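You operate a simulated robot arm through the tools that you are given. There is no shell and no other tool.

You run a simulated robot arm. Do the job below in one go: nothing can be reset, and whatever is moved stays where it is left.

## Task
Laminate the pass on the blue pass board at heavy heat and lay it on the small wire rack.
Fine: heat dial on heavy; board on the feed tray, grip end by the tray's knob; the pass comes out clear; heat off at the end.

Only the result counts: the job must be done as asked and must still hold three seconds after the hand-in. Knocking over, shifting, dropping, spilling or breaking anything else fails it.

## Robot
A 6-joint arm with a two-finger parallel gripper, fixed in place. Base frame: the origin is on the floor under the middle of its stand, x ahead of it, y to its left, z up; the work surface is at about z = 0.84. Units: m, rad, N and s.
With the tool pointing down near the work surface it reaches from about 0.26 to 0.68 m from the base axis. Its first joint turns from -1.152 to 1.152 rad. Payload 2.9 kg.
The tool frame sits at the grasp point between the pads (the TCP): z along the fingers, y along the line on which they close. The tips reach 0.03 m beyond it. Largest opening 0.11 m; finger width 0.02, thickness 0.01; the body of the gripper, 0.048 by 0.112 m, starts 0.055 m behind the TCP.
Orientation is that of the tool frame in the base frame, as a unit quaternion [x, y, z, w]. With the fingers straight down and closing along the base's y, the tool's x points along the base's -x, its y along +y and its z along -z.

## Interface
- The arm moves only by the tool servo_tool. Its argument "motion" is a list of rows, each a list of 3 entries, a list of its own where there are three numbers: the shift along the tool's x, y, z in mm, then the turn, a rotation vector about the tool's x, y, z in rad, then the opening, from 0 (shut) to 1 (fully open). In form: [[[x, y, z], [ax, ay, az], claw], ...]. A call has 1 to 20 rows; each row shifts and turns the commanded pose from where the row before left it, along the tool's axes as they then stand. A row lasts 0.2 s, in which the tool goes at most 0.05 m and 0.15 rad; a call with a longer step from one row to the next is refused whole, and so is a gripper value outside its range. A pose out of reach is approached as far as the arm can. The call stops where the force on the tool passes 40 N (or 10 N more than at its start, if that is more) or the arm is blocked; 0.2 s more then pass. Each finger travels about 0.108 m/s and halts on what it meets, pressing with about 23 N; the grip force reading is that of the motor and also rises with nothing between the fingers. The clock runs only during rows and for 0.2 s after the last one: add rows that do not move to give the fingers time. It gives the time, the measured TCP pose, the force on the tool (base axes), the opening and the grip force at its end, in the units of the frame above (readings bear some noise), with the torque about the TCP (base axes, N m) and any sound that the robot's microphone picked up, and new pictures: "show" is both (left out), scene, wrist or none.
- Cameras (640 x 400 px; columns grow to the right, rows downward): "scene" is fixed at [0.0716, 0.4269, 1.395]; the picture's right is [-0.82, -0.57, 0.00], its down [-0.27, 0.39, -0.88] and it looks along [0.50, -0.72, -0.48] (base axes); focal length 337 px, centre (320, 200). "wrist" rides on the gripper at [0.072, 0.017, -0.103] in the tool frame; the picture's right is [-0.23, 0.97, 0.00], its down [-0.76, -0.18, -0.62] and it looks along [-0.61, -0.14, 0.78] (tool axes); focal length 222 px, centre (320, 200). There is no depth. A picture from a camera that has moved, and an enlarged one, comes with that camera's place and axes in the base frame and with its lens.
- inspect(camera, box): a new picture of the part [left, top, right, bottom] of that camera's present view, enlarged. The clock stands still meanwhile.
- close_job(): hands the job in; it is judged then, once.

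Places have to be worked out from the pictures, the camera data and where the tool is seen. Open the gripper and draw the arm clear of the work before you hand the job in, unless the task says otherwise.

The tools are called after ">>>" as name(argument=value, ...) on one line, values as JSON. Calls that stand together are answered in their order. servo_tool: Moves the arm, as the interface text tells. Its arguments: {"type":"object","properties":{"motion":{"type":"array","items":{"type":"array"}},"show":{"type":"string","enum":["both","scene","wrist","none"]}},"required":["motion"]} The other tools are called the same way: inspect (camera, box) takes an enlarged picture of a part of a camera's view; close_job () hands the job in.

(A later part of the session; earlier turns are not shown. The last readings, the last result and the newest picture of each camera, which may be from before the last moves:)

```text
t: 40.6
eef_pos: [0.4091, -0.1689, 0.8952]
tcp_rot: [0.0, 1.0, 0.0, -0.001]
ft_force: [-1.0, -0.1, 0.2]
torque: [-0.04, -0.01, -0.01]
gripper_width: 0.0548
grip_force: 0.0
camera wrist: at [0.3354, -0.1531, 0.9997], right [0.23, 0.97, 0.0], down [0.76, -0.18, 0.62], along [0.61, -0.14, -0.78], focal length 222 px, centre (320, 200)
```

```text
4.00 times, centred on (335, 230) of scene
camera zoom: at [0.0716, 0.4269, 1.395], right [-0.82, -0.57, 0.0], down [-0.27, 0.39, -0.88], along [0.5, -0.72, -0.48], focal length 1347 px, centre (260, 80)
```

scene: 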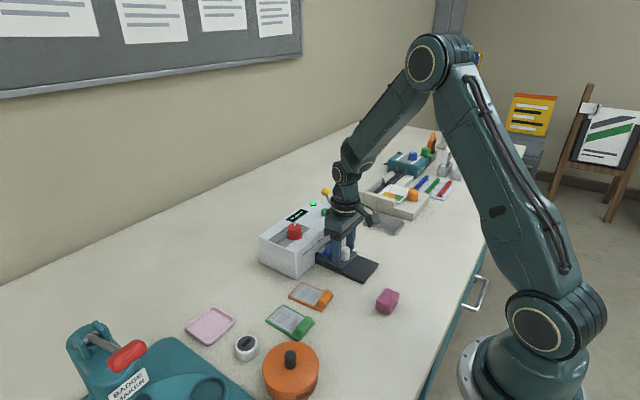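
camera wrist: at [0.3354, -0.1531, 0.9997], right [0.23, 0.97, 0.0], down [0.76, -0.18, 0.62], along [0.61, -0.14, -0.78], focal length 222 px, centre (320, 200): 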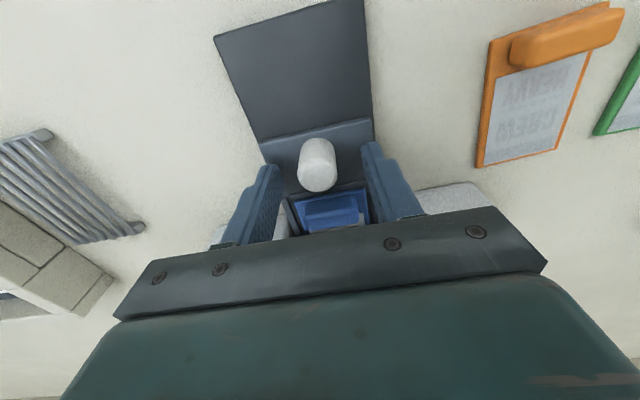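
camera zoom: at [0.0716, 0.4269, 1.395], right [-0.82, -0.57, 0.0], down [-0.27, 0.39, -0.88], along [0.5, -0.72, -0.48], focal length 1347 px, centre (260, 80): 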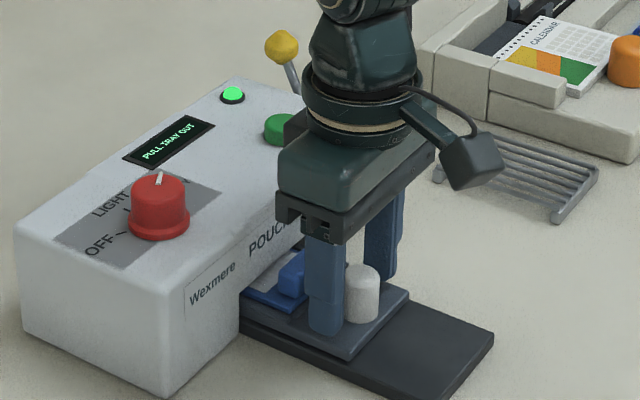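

The knob is 1.5 mm off-centre toward -y, so I correct that, close, and pull the tray back out the full 70 mm, slowing at the end.

>>> servo_tool(motion=[[[0, -1.4, 0], [0, 0, 0], 0.4], [[0, 0, 0], [0, 0, 0], 0.15], [[0, 0, 0], [0, 0, 0], 0.15], [[5, 0, 0], [0, 0, 0], 0.15], [[12, 0, 0], [0, 0, 0], 0.15], [[15, 0, 0], [0, 0, 0], 0.15], [[15, 0, 0], [0, 0, 0], 0.15], [[12, 0, 0], [0, 0, 0], 0.15], [[6, 0, 0], [0, 0, 0], 0.15], [[3, 0, 0], [0, 0, 0], 0.15], [[2, 0, 0], [0, 0, 0], 0.15], [[0, 0, 0], [0, 0, 0], 0.15]], show="wrist")

>>> inspect(camera="scene", box=[250, 180, 400, 290])

```text
t: 43.2
eef_pos: [0.3399, -0.1701, 0.8956]
tcp_rot: [-0.002, 1.0, 0.001, 0.005]
ft_force: [22.4, 14.1, 6.6]
torque: [0.32, -0.49, -0.11]
gripper_width: 0.0229
grip_force: 45.1
camera wrist: at [0.2658, -0.1542, 0.9992], right [0.22, 0.97, 0.0], down [0.76, -0.18, 0.63], along [0.61, -0.14, -0.78], focal length 222 px, centre (320, 200)
```

wrist: 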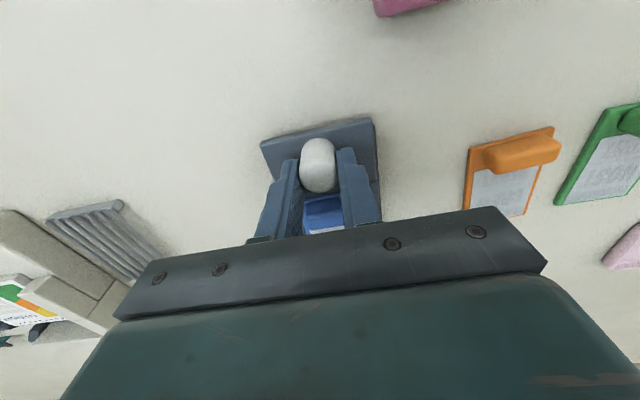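

```text
3.64 times, centred on (325, 235) of scene
camera zoom: at [0.0721, 0.4273, 1.3949], right [-0.82, -0.57, 0.0], down [-0.27, 0.39, -0.88], along [0.5, -0.72, -0.48], focal length 1225 px, centre (302, 73)
```

zoom: 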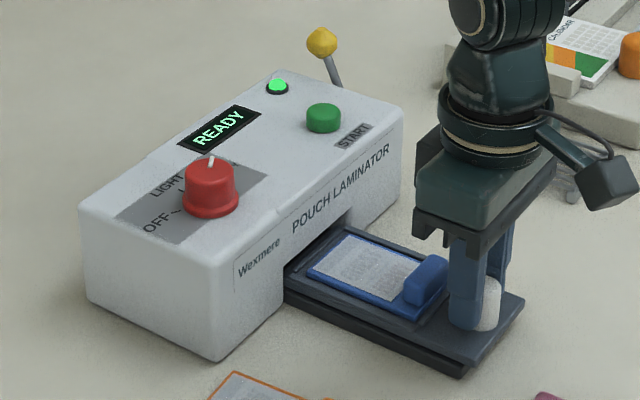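

The tray is back at its outer stop and the display reads READY again, with the pass still hazy. So START should be pressed with the tray out; I release the knob, lift, and press START again at the same spot.

>>> servo_tool(motion=[[[-1.5, 0, 0], [0, 0, 0], 0.15], [[0, 0, 0], [0, 0, 0], 0.35], [[0, 0, 0], [0, 0, 0], 0.5], [[0, 0, -25], [0, 0, 0], 0.5], [[0, 0, -35], [0, 0, 0], 0.5], [[0, 0, -35], [0, 0, 0], 0.5], [[0, 0, -30], [0, 0, 0], 0.3], [[-32, -12, 0], [0, 0, 0], 0], [[-32, -12, 0], [0, 0, 0], 0], [[-32, -12, 0], [0, 0, 0], 0], [[-32, -12, 0], [0, 0, 0], 0], [[-34.5, -11.9, 0], [0, 0, 0], 0], [[0, 0, 0], [0, 0, 0], 0], [[0, 0, 25], [0, 0, 0], 0], [[0, 0, 20], [0, 0, 0], 0], [[0, 0, 0], [0, 0, 0], 0]], show="both")

>>> inspect(camera="wrist", box=[230, 60, 430, 225])

>>> inspect(camera="scene", box=[250, 170, 400, 290])

```text
t: 46.6
eef_pos: [0.501, -0.2313, 0.974]
tcp_rot: [0.0, 1.0, 0.0, 0.0]
ft_force: [-0.9, -0.4, -0.1]
torque: [-0.02, 0.02, 0.02]
gripper_width: 0.0
grip_force: 23.3
camera wrist: at [0.4279, -0.2147, 1.0786], right [0.23, 0.97, 0.0], down [0.76, -0.18, 0.62], along [0.61, -0.14, -0.78], focal length 222 px, centre (320, 200)
```

scene: 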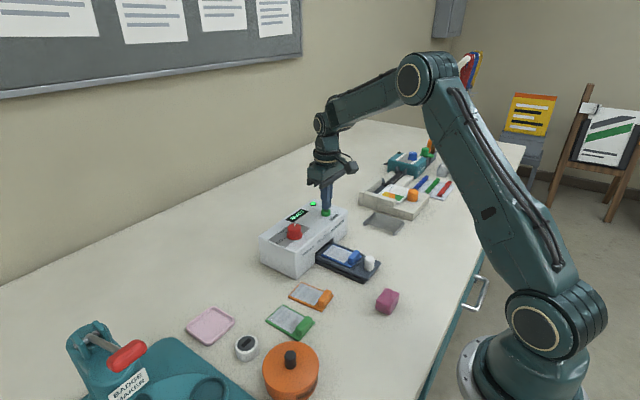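
wrist: 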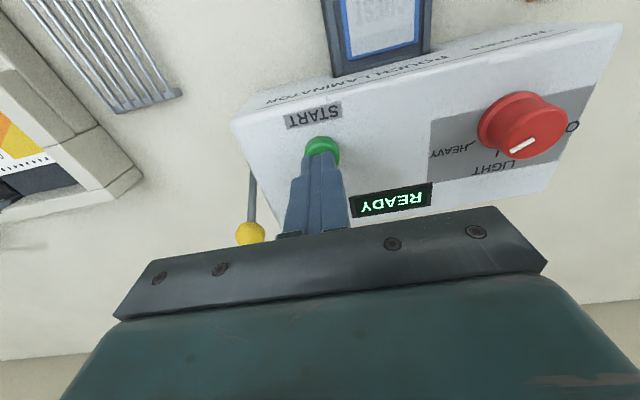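

```text
2.42 times, centred on (330, 142) of wrist
camera zoom: at [0.4279, -0.2147, 1.0786], right [0.23, 0.97, 0.0], down [0.76, -0.18, 0.62], along [0.61, -0.14, -0.78], focal length 538 px, centre (296, 339)
```

zoom: 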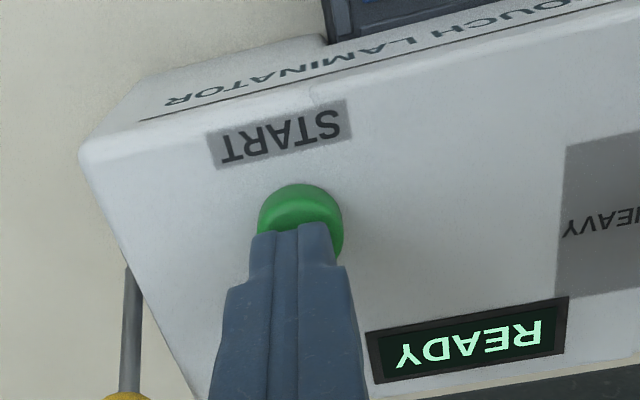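

```text
3.33 times, centred on (325, 230) of scene
camera zoom: at [0.0716, 0.4269, 1.395], right [-0.82, -0.57, 0.0], down [-0.27, 0.39, -0.88], along [0.5, -0.72, -0.48], focal length 1123 px, centre (303, 100)
```

zoom: 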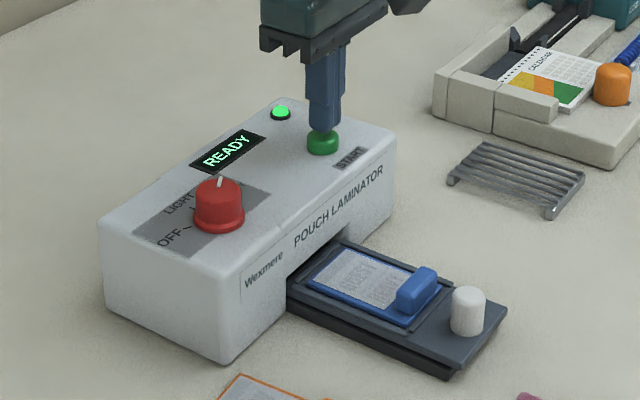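

The tray is fully out with the board seated, the display says READY, and the tips are over START. I press it now.

>>> servo_tool(motion=[[[0, 0, 3], [0, 0, 0], 0], [[0, 0, 2], [0, 0, 0], 0], [[0, 0, 2], [0, 0, 0], 0], [[0, 0, 2], [0, 0, 0], 0], [[0, 0, 2], [0, 0, 0], 0]], show="both")

>>> inspect(camera="scene", box=[250, 170, 400, 290])

```text
t: 47.8
eef_pos: [0.5016, -0.2296, 0.9643]
tcp_rot: [0.0, 1.0, 0.0, 0.0]
ft_force: [1.1, -0.5, 2.1]
torque: [-0.02, -0.03, 0.02]
gripper_width: 0.0001
grip_force: 22.5
heard: click
camera wrist: at [0.4285, -0.2144, 1.0688], right [0.23, 0.97, 0.0], down [0.76, -0.18, 0.62], along [0.61, -0.14, -0.78], focal length 222 px, centre (320, 200)
```

scene: 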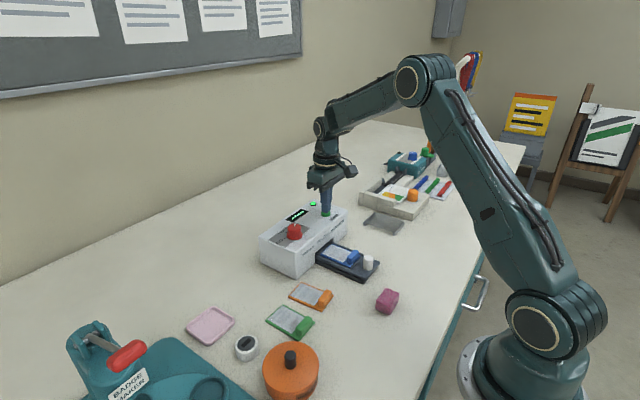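
wrist: 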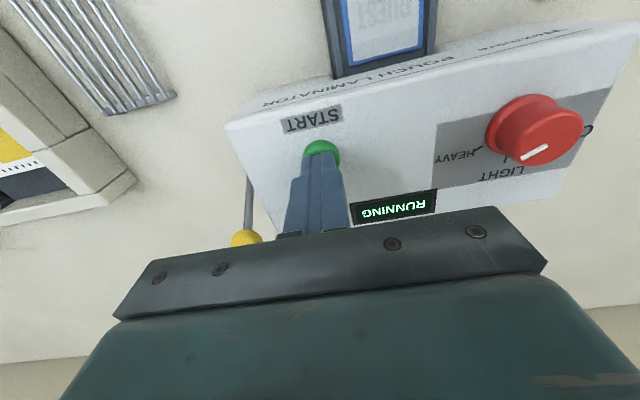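

```text
3.33 times, centred on (325, 230) of scene
camera zoom: at [0.0716, 0.4269, 1.395], right [-0.82, -0.57, 0.0], down [-0.27, 0.39, -0.88], along [0.5, -0.72, -0.48], focal length 1123 px, centre (303, 100)
```

zoom: 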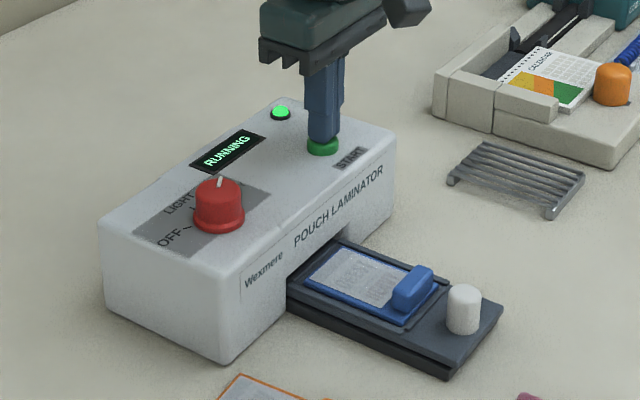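

The display says RUNNING and the tray seems to be creeping in by itself. I lift clear of the button and watch.

>>> servo_tool(motion=[[[0, 0, -25], [0, 0, 0], 0], [[0, 0, -31], [0, 0, 0], 0], [[0, 0, 0], [0, 0, 0], 0]], show="scene")

>>> inspect(camera="scene", box=[250, 170, 400, 290])

```text
t: 48.6
eef_pos: [0.5025, -0.2339, 1.0202]
tcp_rot: [0.0, 1.0, 0.0, 0.001]
ft_force: [-0.1, -0.8, -0.3]
torque: [0.02, 0.02, 0.01]
gripper_width: 0.0
grip_force: 22.9
```

scene: 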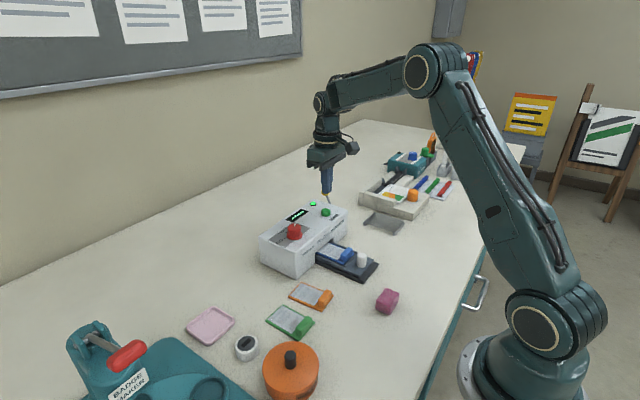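

```text
3.33 times, centred on (325, 230) of scene
camera zoom: at [0.0716, 0.4269, 1.395], right [-0.82, -0.57, 0.0], down [-0.27, 0.39, -0.88], along [0.5, -0.72, -0.48], focal length 1123 px, centre (303, 100)
```

zoom: 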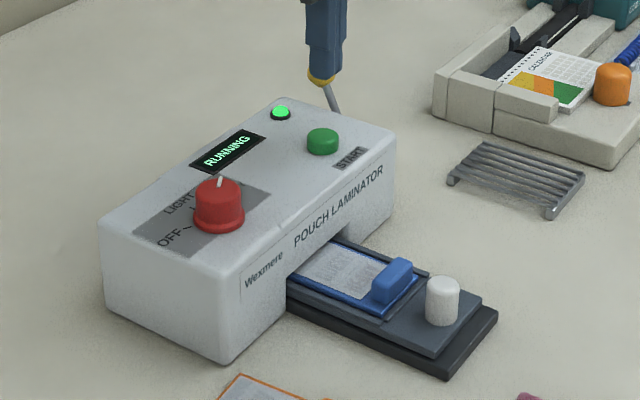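

The tray feeds itself while RUNNING. In the meantime I move above the dial and pre-turn the gripper by +1.02 rad, ready to switch the heat off after the run.

>>> servo_tool(motion=[[[-1.8, 43, -10], [0, 0, 0], 0.3], [[-2, 43, -10], [0, 0, 0], 0.7], [[-2, 43.5, -9], [0, 0, 0], 0.7], [[0, 0, 0], [0, 0, 0.15], 0.7], [[0, 0, 0], [0, 0, 0.15], 0.7], [[0, 0, 0], [0, 0, 0.15], 0.7], [[0, 0, 0], [0, 0, 0.15], 0.7], [[0, 0, 0], [0, 0, 0.15], 0.7], [[0, 0, 0], [0, 0, 0.15], 0.7], [[0, 0, 0], [0, 0, 0.12], 0.7]], show="both")

>>> inspect(camera="scene", box=[250, 170, 400, 290])

```text
t: 50.8
eef_pos: [0.5061, -0.1005, 1.0498]
tcp_rot: [0.49, 0.872, 0.0, -0.001]
ft_force: [-0.1, -0.3, -0.4]
torque: [-0.01, -0.01, -0.01]
gripper_width: 0.0769
grip_force: 0.1
camera wrist: at [0.4828, -0.0306, 1.1534], right [0.95, 0.31, 0.0], down [0.25, -0.74, 0.62], along [0.2, -0.59, -0.78], focal length 222 px, centre (320, 200)
```

scene: 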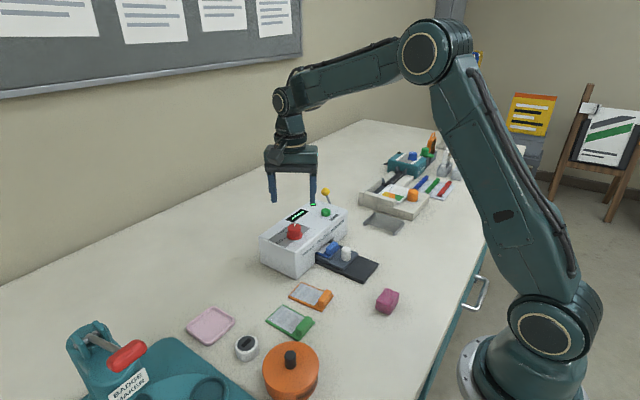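
wrist: 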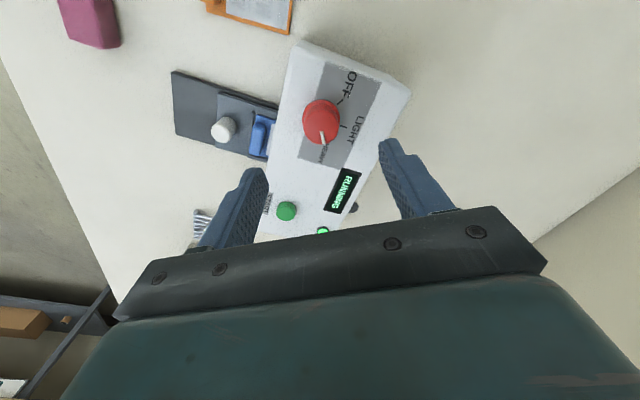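

```text
3.33 times, centred on (325, 230) of scene
camera zoom: at [0.0716, 0.4269, 1.395], right [-0.82, -0.57, 0.0], down [-0.27, 0.39, -0.88], along [0.5, -0.72, -0.48], focal length 1123 px, centre (303, 100)
```

zoom: 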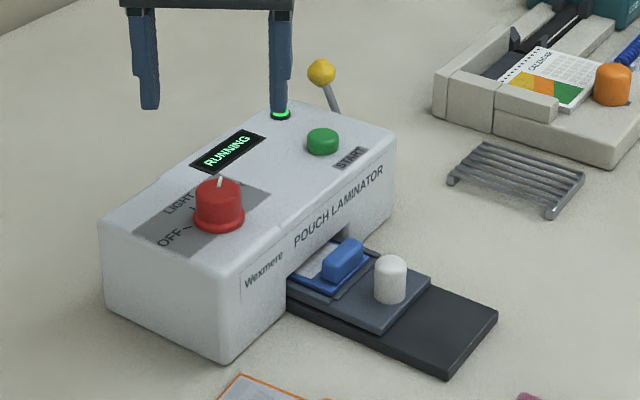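

The tray is fully in and RUNNING continues. I wait in place and watch.

>>> servo_tool(motion=[[[0, 0, 0], [0, 0, 0], 0.7], [[0, 0, 0], [0, 0, 0], 0.7], [[0, 0, 0], [0, 0, 0], 0.7], [[0, 0, 0], [0, 0, 0], 0.7], [[0, 0, 0], [0, 0, 0], 0.7], [[0, 0, 0], [0, 0, 0], 0.7], [[0, 0, 0], [0, 0, 0], 0.7], [[0, 0, 0], [0, 0, 0], 0.7]], show="none")

>>> inspect(camera="scene", box=[250, 170, 400, 290])

```text
t: 52.6
eef_pos: [0.5054, -0.1007, 1.0498]
tcp_rot: [0.488, 0.873, -0.001, 0.0]
ft_force: [0.3, 0.7, -1.0]
torque: [0.0, 0.0, 0.01]
gripper_width: 0.0769
grip_force: 0.1
```

```text
3.33 times, centred on (325, 230) of scene
camera zoom: at [0.0716, 0.4269, 1.395], right [-0.82, -0.57, 0.0], down [-0.27, 0.39, -0.88], along [0.5, -0.72, -0.48], focal length 1123 px, centre (303, 100)
```

zoom: 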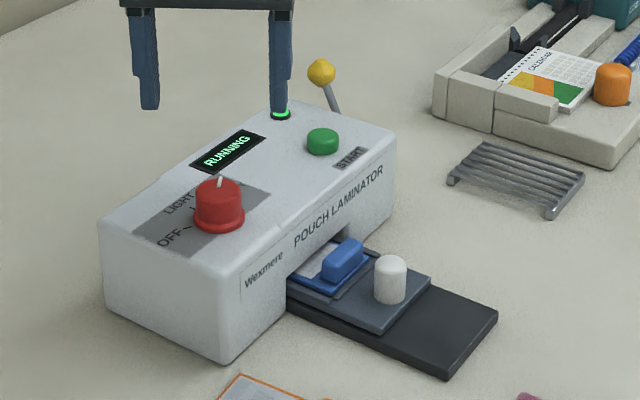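

Still RUNNING with the tray fully in. I keep waiting in short intervals.

>>> servo_tool(motion=[[[0, 0, 0], [0, 0, 0], 0.7], [[0, 0, 0], [0, 0, 0], 0.7], [[0, 0, 0], [0, 0, 0], 0.7], [[0, 0, 0], [0, 0, 0], 0.7], [[0, 0, 0], [0, 0, 0], 0.7], [[0, 0, 0], [0, 0, 0], 0.7], [[0, 0, 0], [0, 0, 0], 0.7], [[0, 0, 0], [0, 0, 0], 0.7]], show="none")

>>> inspect(camera="scene", box=[250, 170, 400, 290])

```text
t: 54.4
eef_pos: [0.506, -0.1007, 1.0493]
tcp_rot: [0.488, 0.873, 0.001, 0.0]
ft_force: [-0.1, -0.1, 0.0]
torque: [0.0, 0.02, 0.0]
gripper_width: 0.0768
grip_force: 0.0
```

```text
3.33 times, centred on (325, 230) of scene
camera zoom: at [0.0716, 0.4269, 1.395], right [-0.82, -0.57, 0.0], down [-0.27, 0.39, -0.88], along [0.5, -0.72, -0.48], focal length 1123 px, centre (303, 100)
```

zoom: 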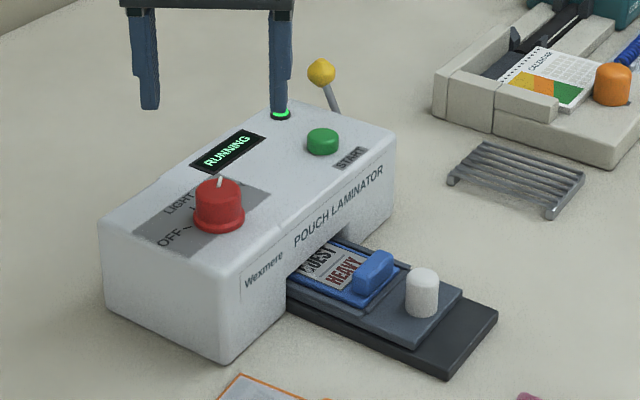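

The tray is coming back out and the pass is now clear. I wait for the cycle to finish.

>>> servo_tool(motion=[[[0, 0, 0], [0, 0, 0], 0.7], [[0, 0, 0], [0, 0, 0], 0.7], [[0, 0, 0], [0, 0, 0], 0.7], [[0, 0, 0], [0, 0, 0], 0.7], [[0, 0, 0], [0, 0, 0], 0.7], [[0, 0, 0], [0, 0, 0], 0.7], [[0, 0, 0], [0, 0, 0], 0.7]], show="none")

>>> inspect(camera="scene", box=[250, 170, 400, 290])

```text
t: 56.0
eef_pos: [0.5066, -0.1016, 1.0482]
tcp_rot: [0.488, 0.873, 0.0, 0.0]
ft_force: [-0.1, -0.2, 0.7]
torque: [0.02, -0.02, 0.01]
gripper_width: 0.0769
grip_force: 0.0
```

```text
3.33 times, centred on (325, 230) of scene
camera zoom: at [0.0716, 0.4269, 1.395], right [-0.82, -0.57, 0.0], down [-0.27, 0.39, -0.88], along [0.5, -0.72, -0.48], focal length 1123 px, centre (303, 100)
```

zoom: 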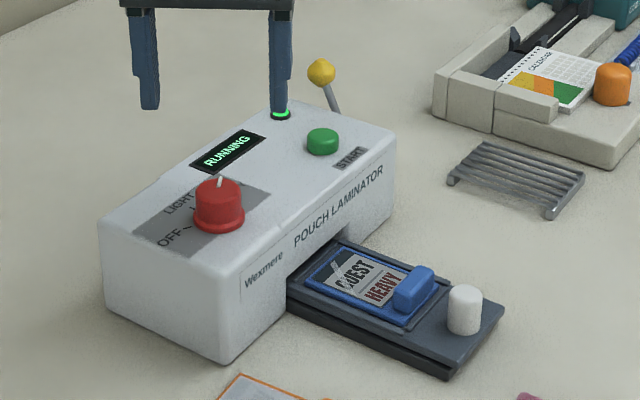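

The tray is nearly all the way out and the pass shows clear; the display still says RUNNING. I wait another moment.

>>> servo_tool(motion=[[[0, 0, 0], [0, 0, 0], 0.7], [[0, 0, 0], [0, 0, 0], 0.7], [[0, 0, 0], [0, 0, 0], 0.7], [[0, 0, 0], [0, 0, 0], 0.7]], show="wrist")

>>> inspect(camera="scene", box=[250, 170, 400, 290])

```text
t: 57.0
eef_pos: [0.5068, -0.1014, 1.0491]
tcp_rot: [0.489, 0.872, 0.0, 0.0]
ft_force: [0.0, 0.1, -0.2]
torque: [0.0, 0.03, 0.01]
gripper_width: 0.0774
grip_force: 0.1
camera wrist: at [0.4826, -0.0307, 1.1534], right [0.95, 0.32, 0.0], down [0.25, -0.74, 0.62], along [0.2, -0.59, -0.78], focal length 222 px, centre (320, 200)
```

wrist: 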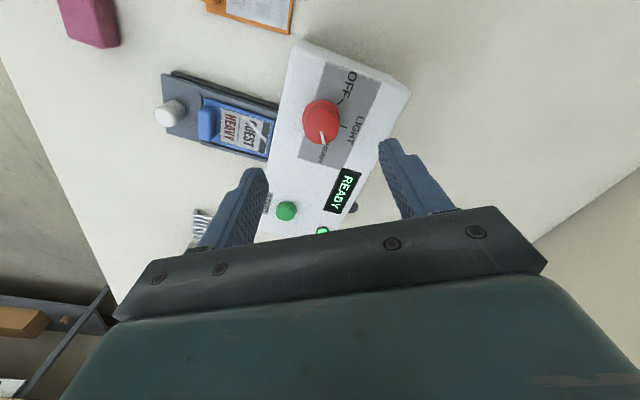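

```text
3.33 times, centred on (325, 230) of scene
camera zoom: at [0.0716, 0.4269, 1.395], right [-0.82, -0.57, 0.0], down [-0.27, 0.39, -0.88], along [0.5, -0.72, -0.48], focal length 1123 px, centre (303, 100)
```

zoom: 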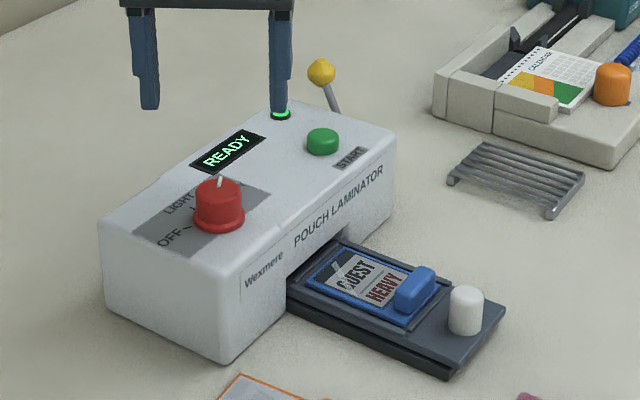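

The cycle is finished (READY) and the pass is clear and out. Now I go down on the dial at the HEAVY orientation and grip it.

>>> servo_tool(motion=[[[0, 0, 30], [0, 0, 0], 0.7], [[0, 0, 30], [0, 0, 0], 0.7], [[0, 0, 20], [0, 0, 0], 0.7], [[0, 0, 8], [0, 0, 0], 0.7], [[0, 0, 0], [0, 0, 0], 0.5], [[0, 0, 0], [0, 0, 0], 0.35], [[0, 0, 0], [0, 0, 0], 0.2], [[0, 0, 0], [0, 0, 0], 0.2]], show="wrist")

```text
t: 58.8
eef_pos: [0.5077, -0.1014, 0.9629]
tcp_rot: [0.487, 0.873, 0.002, 0.002]
ft_force: [13.5, 8.8, -5.9]
torque: [-0.15, -0.75, 0.09]
gripper_width: 0.0355
grip_force: 44.9
camera wrist: at [0.4828, -0.0311, 1.0672], right [0.95, 0.32, 0.0], down [0.25, -0.74, 0.62], along [0.2, -0.59, -0.78], focal length 222 px, centre (320, 200)
```

wrist: 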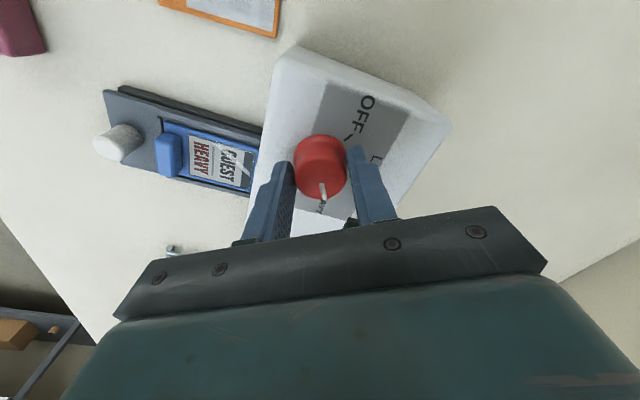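

The dial is gripped; I relieve the side load by 0.8 mm along the closing line and turn back counter-clockwise by the same total angle (2.07 rad) to OFF.

>>> servo_tool(motion=[[[0, 0.8, 0], [0, 0, 0], 0.2], [[0, 0, 0], [0, 0, -0.15], 0.2], [[0, 0, 0], [0, 0, -0.15], 0.2], [[0, 0, 0], [0, 0, -0.15], 0.2], [[0, 0, 0], [0, 0, -0.15], 0.2], [[0, 0, 0], [0, 0, -0.15], 0.2], [[0, 0, 0], [0, 0, -0.15], 0.2], [[0, 0, 0], [0, 0, -0.12], 0.2]], show="wrist")

```text
t: 60.6
eef_pos: [0.5074, -0.1022, 0.9634]
tcp_rot: [-0.001, 1.0, -0.001, 0.001]
ft_force: [-9.6, 3.0, 34.1]
torque: [0.22, 1.29, 0.01]
gripper_width: 0.0355
grip_force: 45.6
camera wrist: at [0.4337, -0.0857, 1.0671], right [0.23, 0.97, 0.0], down [0.76, -0.18, 0.63], along [0.61, -0.14, -0.78], focal length 222 px, centre (320, 200)
```

wrist: 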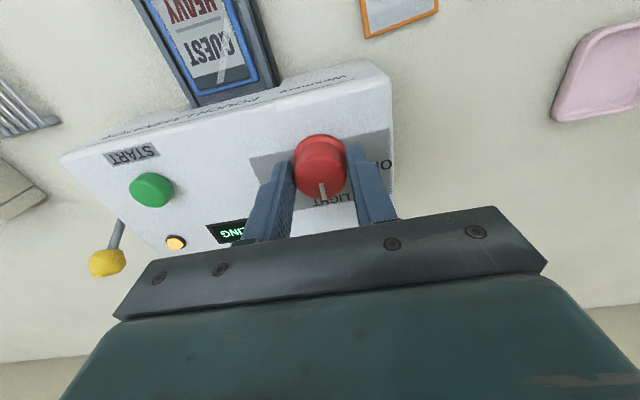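

The dial is at LIGHT and the display shows COOLING; there's 34 N upward on the tool, so I raise 1.5 mm to unload it before continuing to OFF.

>>> servo_tool(motion=[[[0.6, 0, -1.5], [0, 0, 0], 0.2], [[0, 0, 0], [0, 0, 0], 0.2]], show="none")

```text
t: 61.2
eef_pos: [0.5077, -0.1011, 0.962]
tcp_rot: [0.0, 1.0, -0.002, 0.001]
ft_force: [-5.9, -1.5, 17.0]
torque: [-0.06, -0.92, 0.04]
gripper_width: 0.0353
grip_force: 45.4
```

The load has halved. I raise one more millimetre and turn the remaining 60° to OFF.

>>> servo_tool(motion=[[[0, 0, -1], [0, 0, 0], 0.2], [[0, 0, 0], [0, 0, -0.15], 0.2], [[0, 0, 0], [0, 0, -0.15], 0.2], [[0, 0, 0], [0, 0, -0.15], 0.2], [[0, 0, 0], [0, 0, -0.15], 0.2], [[0, 0, 0], [0, 0, -0.15], 0.2], [[0, 0, 0], [0, 0, -0.15], 0.2], [[0, 0, 0], [0, 0, -0.15], 0.2]], show="wrist")

>>> inspect(camera="wrist", box=[200, 40, 440, 220])

>>> inspect(camera="scene", box=[240, 170, 390, 290])

```text
t: 63.0
eef_pos: [0.5068, -0.1032, 0.9611]
tcp_rot: [-0.502, 0.865, 0.0, 0.0]
ft_force: [16.1, -19.0, -19.9]
torque: [-0.37, -0.36, 0.0]
gripper_width: 0.0354
grip_force: 44.7
camera wrist: at [0.4562, -0.1579, 1.0673], right [-0.73, 0.68, 0.0], down [0.53, 0.57, 0.62], along [0.43, 0.46, -0.78], focal length 222 px, centre (320, 200)
```

wrist: 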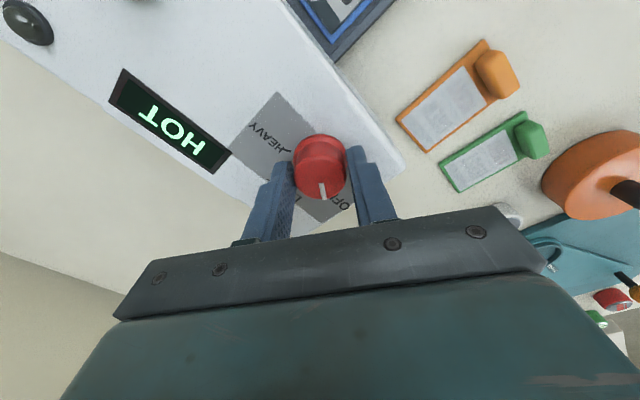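

```text
2.22 times, centred on (320, 130) of wrist
camera zoom: at [0.4562, -0.1579, 1.0673], right [-0.73, 0.68, 0.0], down [0.53, 0.57, 0.62], along [0.43, 0.46, -0.78], focal length 494 px, centre (320, 356)
```

zoom: 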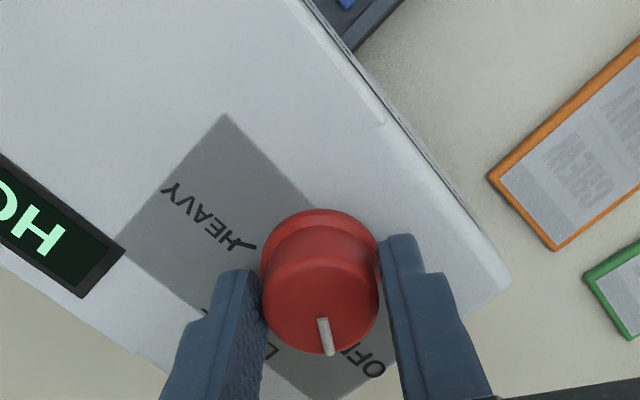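

```text
3.33 times, centred on (315, 230) of scene
camera zoom: at [0.0724, 0.4264, 1.3951], right [-0.82, -0.57, 0.0], down [-0.27, 0.39, -0.88], along [0.5, -0.72, -0.48], focal length 1123 px, centre (337, 100)
```

zoom: 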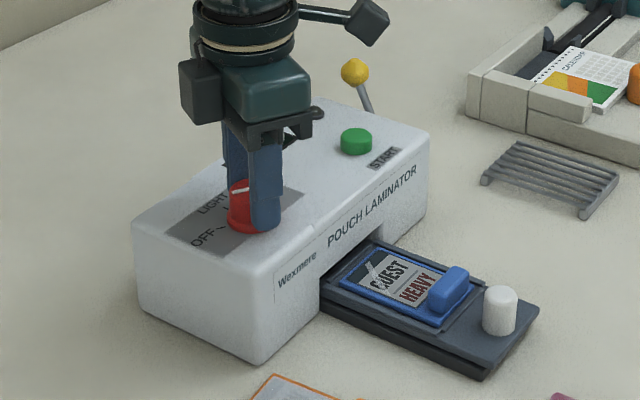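

The display shows HOT with the lamp off: the dial is at OFF. I relieve the side force, open the fingers and lift away.

>>> servo_tool(motion=[[[0.4, -1, 0.8], [0, 0, 0], 0.2], [[0, 0, 0], [0, 0, 0], 0.4], [[0, 0, 0], [0, 0, 0], 0.7], [[0, 0, 0], [0, 0, 0], 0.7], [[0, 0, -25], [0, 0, 0], 0.7], [[0, 0, -40], [0, 0, 0], 0.7], [[0, 0, -40], [0, 0, 0], 0.7], [[0, 0, 0], [0, 0, 0], 0.7]], show="both")

>>> inspect(camera="wrist", box=[220, 30, 420, 180])

>>> inspect(camera="scene", box=[250, 180, 400, 290])

```text
t: 64.8
eef_pos: [0.5088, -0.102, 1.0686]
tcp_rot: [-0.502, 0.865, 0.0, 0.0]
ft_force: [-0.6, -0.4, -0.2]
torque: [0.02, 0.01, -0.01]
gripper_width: 0.0772
grip_force: 0.0
camera wrist: at [0.4581, -0.1575, 1.173], right [-0.73, 0.68, 0.0], down [0.53, 0.57, 0.62], along [0.43, 0.46, -0.78], focal length 222 px, centre (320, 200)
```

scene: 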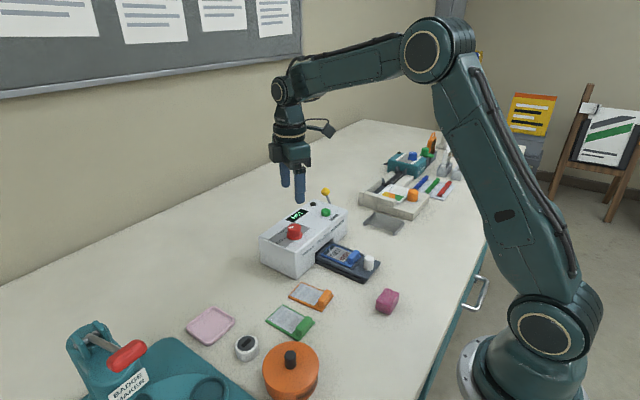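
wrist: 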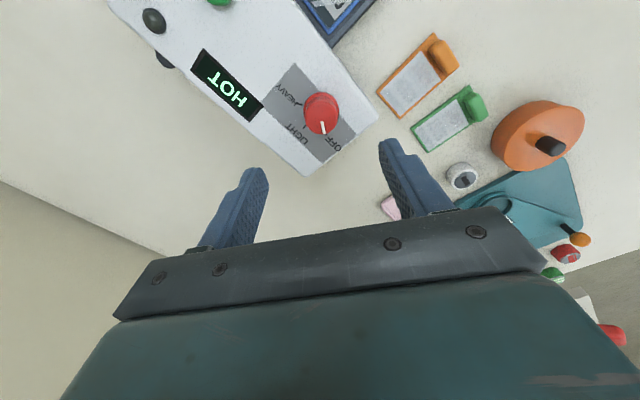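

```text
2.67 times, centred on (320, 105) of wrist
camera zoom: at [0.4581, -0.1575, 1.173], right [-0.73, 0.68, 0.0], down [0.53, 0.57, 0.62], along [0.43, 0.46, -0.78], focal length 592 px, centre (320, 453)
```

zoom: 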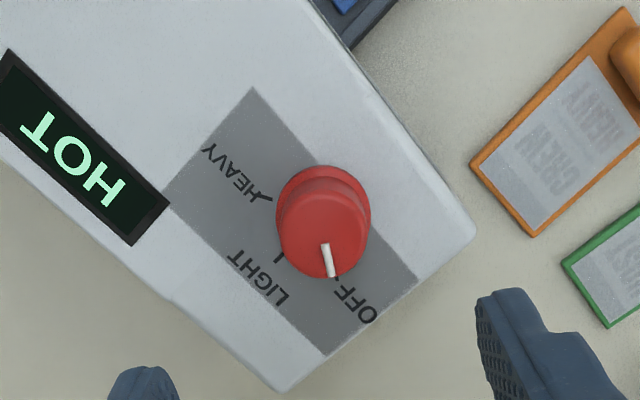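

```text
3.64 times, centred on (325, 235) of scene
camera zoom: at [0.0716, 0.4269, 1.395], right [-0.82, -0.57, 0.0], down [-0.27, 0.39, -0.88], along [0.5, -0.72, -0.48], focal length 1225 px, centre (302, 73)
```

zoom: 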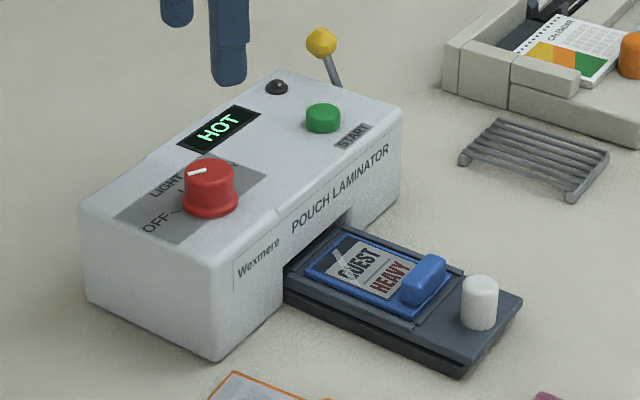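

The dial points at OFF (HOT is only the residual heat notice). Next I turn the gripper back to yaw 0 and move to view the board in the tray.

>>> servo_tool(motion=[[[0, 0, 0], [0, 0, 0.15], 0.7], [[0, 0, 0], [0, 0, 0.15], 0.7], [[0, 0, 0], [0, 0, 0.15], 0.7], [[0, 0, 0], [0, 0, 0.15], 0.7], [[0, 0, 0], [0, 0, 0.15], 0.7], [[0, 0, 0], [0, 0, 0.15], 0.7], [[0, 0, 0], [0, 0, 0.15], 0.7], [[36, -13.8, 8], [0, 0, 0], 0.7], [[36, -13.8, 15], [0, 0, 0], 0.7], [[36, -13.8, 15], [0, 0, 0], 0.7], [[36, -13.8, 15], [0, 0, 0], 0.5], [[36, -13.8, 15.7], [0, 0, 0], 0.5], [[6, 0.2, 0], [0, 0, 0], 0.5], [[0, 0, 0], [0, 0, 0], 0.5]], show="both")

>>> inspect(camera="wrist", box=[240, 60, 420, 215])

>>> inspect(camera="wrist", box=[100, 130, 260, 250])

>>> inspect(camera="scene", box=[305, 225, 385, 285])

```text
t: 67.8
eef_pos: [0.321, -0.1733, 1.0016]
tcp_rot: [0.0, 1.0, 0.0, 0.0]
ft_force: [-0.3, 0.1, -0.3]
torque: [-0.01, 0.01, -0.01]
gripper_width: 0.0553
grip_force: 0.0
camera wrist: at [0.2485, -0.1562, 1.1054], right [0.23, 0.97, 0.0], down [0.76, -0.18, 0.62], along [0.61, -0.14, -0.78], focal length 222 px, centre (320, 200)
```

scene: 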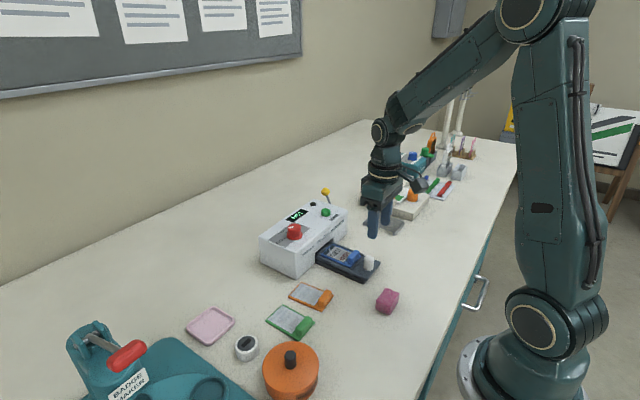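
wrist: 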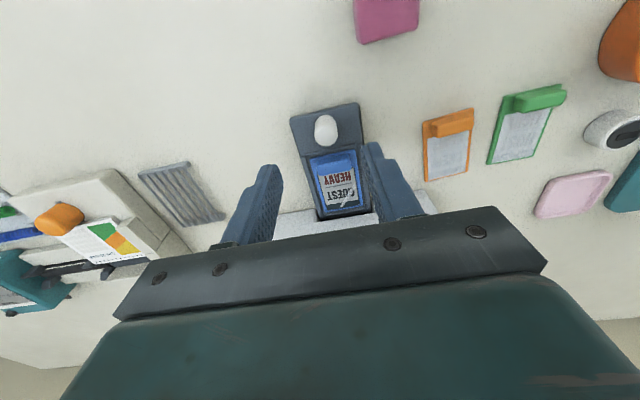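

```text
2.58 times, centred on (330, 138) of wrist
camera zoom: at [0.2485, -0.1562, 1.1054], right [0.23, 0.97, 0.0], down [0.76, -0.18, 0.62], along [0.61, -0.14, -0.78], focal length 573 px, centre (294, 361)
```

zoom: 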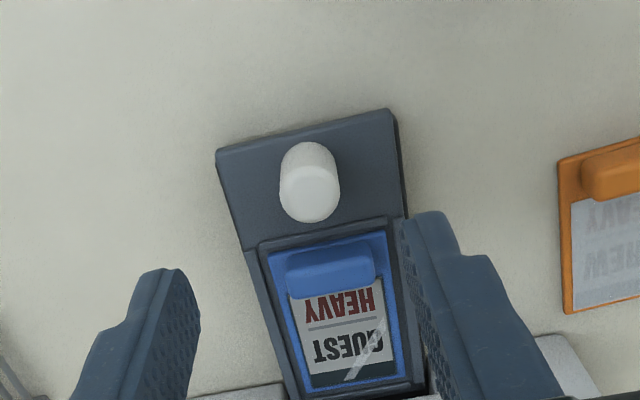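

```text
3.33 times, centred on (180, 190) of wrist
camera zoom: at [0.2485, -0.1562, 1.1054], right [0.23, 0.97, 0.0], down [0.76, -0.18, 0.62], along [0.61, -0.14, -0.78], focal length 740 px, centre (787, 233)
```

zoom: 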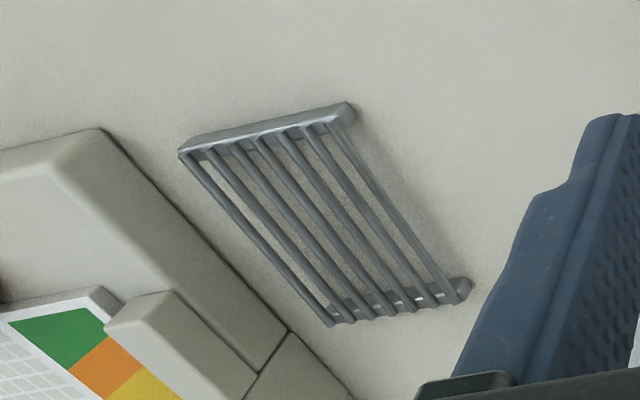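

```text
6.67 times, centred on (345, 255) of scene
camera zoom: at [0.0716, 0.4269, 1.395], right [-0.82, -0.57, 0.0], down [-0.27, 0.39, -0.88], along [0.5, -0.72, -0.48], focal length 2245 px, centre (153, -167)
```

zoom: 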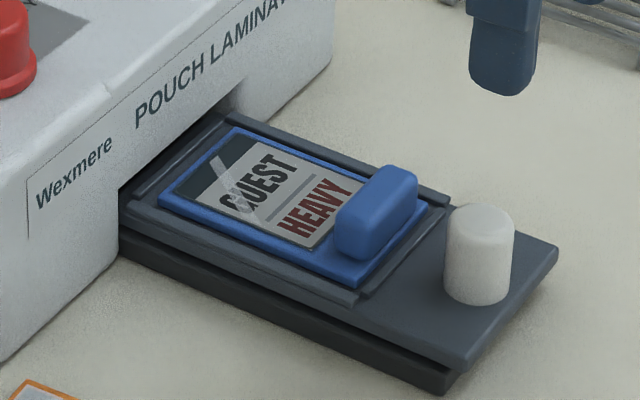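

The board sits squarely in the pocket and the pass is clear. The block centre reads about (0.383, -0.170); I move above it, stopping 25 mm high to check alignment.

>>> servo_tool(motion=[[[-20, 1, 0], [0, 0, 0], 0.5], [[-20, 1, 0], [0, 0, 0], 0.5], [[-21, 0, 20], [0, 0, 0], 0.5], [[0, 0, 30], [0, 0, 0], 0.5], [[0, 0, 25], [0, 0, 0], 0.5], [[0, 0, 0], [0, 0, 0], 0.5]], show="both")

>>> inspect(camera="wrist", box=[210, 90, 450, 240])

>>> inspect(camera="scene", box=[310, 200, 400, 280])

```text
t: 69.2
eef_pos: [0.3838, -0.1716, 0.9211]
tcp_rot: [0.0, 1.0, 0.0, 0.0]
ft_force: [-0.3, -0.4, 1.0]
torque: [0.01, 0.01, -0.02]
gripper_width: 0.0548
grip_force: 0.2
camera wrist: at [0.3106, -0.1545, 1.0265], right [0.23, 0.97, 0.0], down [0.76, -0.18, 0.62], along [0.61, -0.14, -0.78], focal length 222 px, centre (320, 200)
```

scene: 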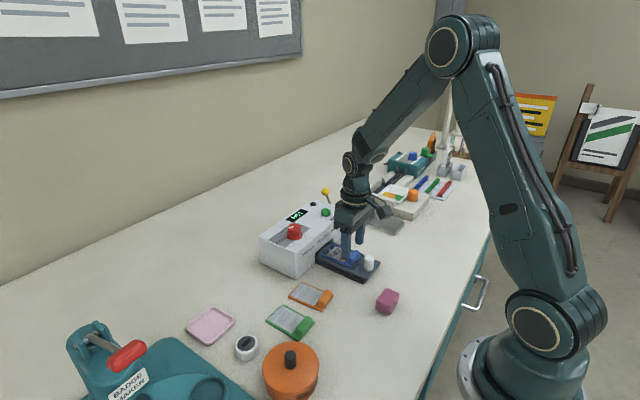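
wrist: 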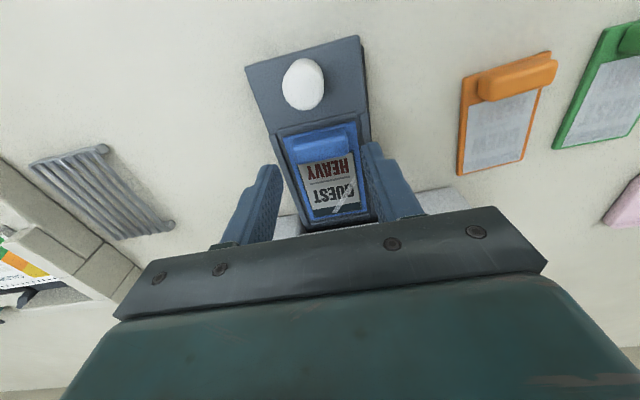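

```text
2.67 times, centred on (330, 165) of wrist
camera zoom: at [0.3106, -0.1545, 1.0265], right [0.23, 0.97, 0.0], down [0.76, -0.18, 0.62], along [0.61, -0.14, -0.78], focal length 592 px, centre (293, 293)
```

zoom: 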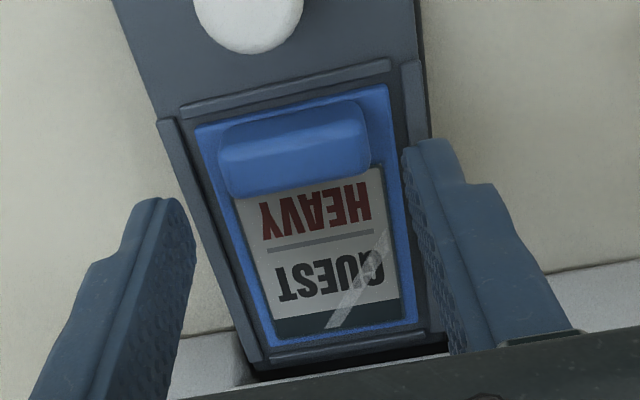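

```text
5.00 times, centred on (355, 240) of scene
camera zoom: at [0.0716, 0.4269, 1.395], right [-0.82, -0.57, 0.0], down [-0.27, 0.39, -0.88], along [0.5, -0.72, -0.48], focal length 1684 px, centre (145, 0)
```

zoom: 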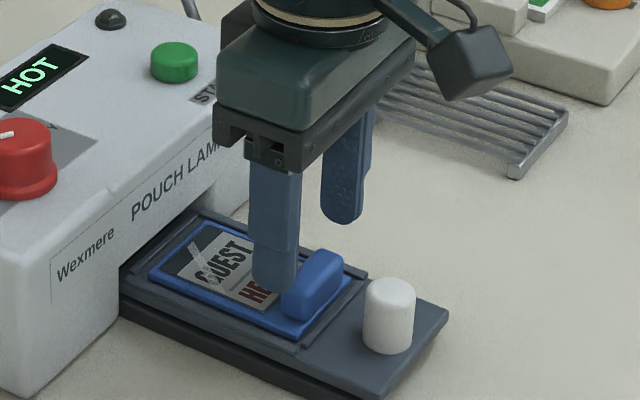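

The tool is within about 1.5 mm of the block's centre. I nudge 1 mm back and descend the remaining distance, watching force.

>>> servo_tool(motion=[[[1, 0, 10], [0, 0, 0], 0.5], [[0, 0, 8], [0, 0, 0], 0.5], [[0, 0, 5], [0, 0, 0], 0.5], [[0, 0, 0], [0, 0, 0], 0.5]], show="wrist")

>>> inspect(camera="scene", box=[315, 215, 385, 275])

>>> inspect(camera="wrist", box=[210, 90, 450, 240])

```text
t: 70.2
eef_pos: [0.3827, -0.1679, 0.9007]
tcp_rot: [0.0, 1.0, 0.0, 0.0]
ft_force: [-0.2, -0.2, -0.4]
torque: [0.01, 0.02, 0.01]
gripper_width: 0.0549
grip_force: 0.0
camera wrist: at [0.3097, -0.1528, 1.0047], right [0.23, 0.97, 0.0], down [0.76, -0.18, 0.62], along [0.61, -0.14, -0.78], focal length 222 px, centre (320, 200)
```

wrist: 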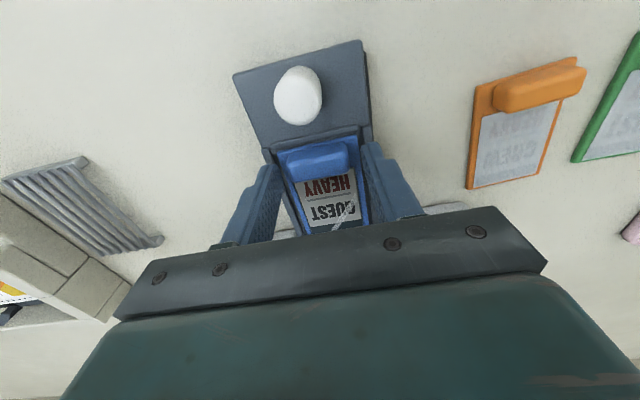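

```text
6.67 times, centred on (350, 245) of scene
camera zoom: at [0.0716, 0.4269, 1.395], right [-0.82, -0.57, 0.0], down [-0.27, 0.39, -0.88], along [0.5, -0.72, -0.48], focal length 2245 px, centre (120, -100)
```

zoom: 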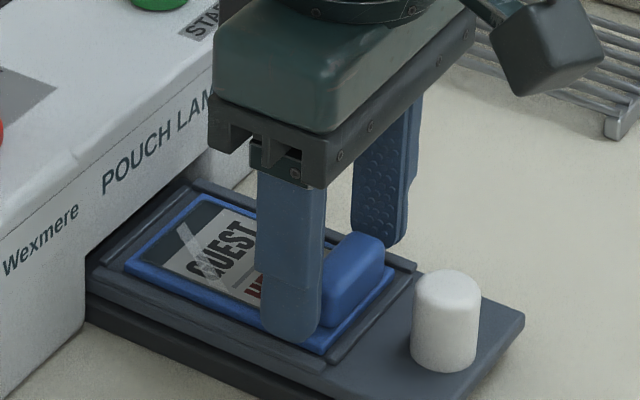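

```text
2.67 times, centred on (330, 165) of wrist
camera zoom: at [0.3097, -0.1528, 1.0047], right [0.23, 0.97, 0.0], down [0.76, -0.18, 0.62], along [0.61, -0.14, -0.78], focal length 592 px, centre (293, 293)
```

zoom: 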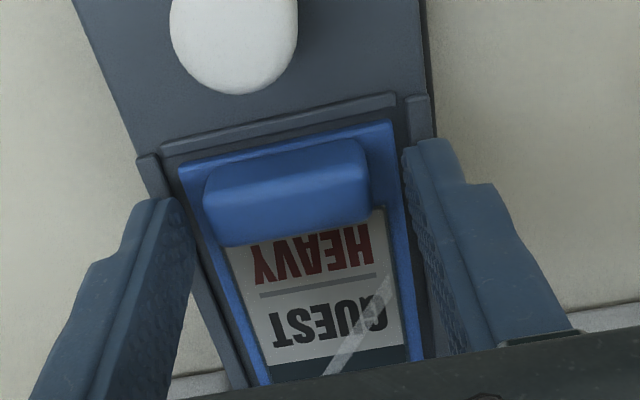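

The view nearly matches the first pick (block about 1.5 mm toward -y, 1-2 mm lower). I correct that and close on the block.

>>> servo_tool(motion=[[[0, -1.4, 2], [0, 0, 0], 0.5], [[0, 0, 0], [0, 0, 0], 0.4], [[0, 0, 0], [0, 0, 0], 0.3], [[0, 0, 0], [0, 0, 0], 0.2], [[0, 0, 0], [0, 0, 0], 0.2]], show="wrist")

```text
t: 71.4
eef_pos: [0.382, -0.1717, 0.8979]
tcp_rot: [0.001, 1.0, 0.0, 0.0]
ft_force: [-0.1, 0.1, -0.2]
torque: [-0.05, 0.02, 0.03]
gripper_width: 0.0388
grip_force: 23.1
camera wrist: at [0.309, -0.1546, 1.0032], right [0.23, 0.97, 0.0], down [0.76, -0.18, 0.62], along [0.61, -0.14, -0.78], focal length 222 px, centre (320, 200)
```

wrist: 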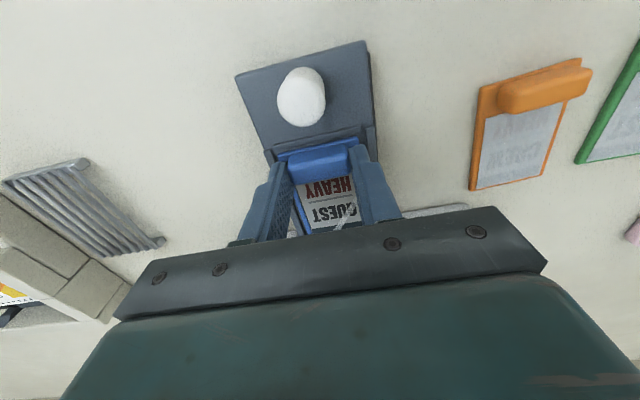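

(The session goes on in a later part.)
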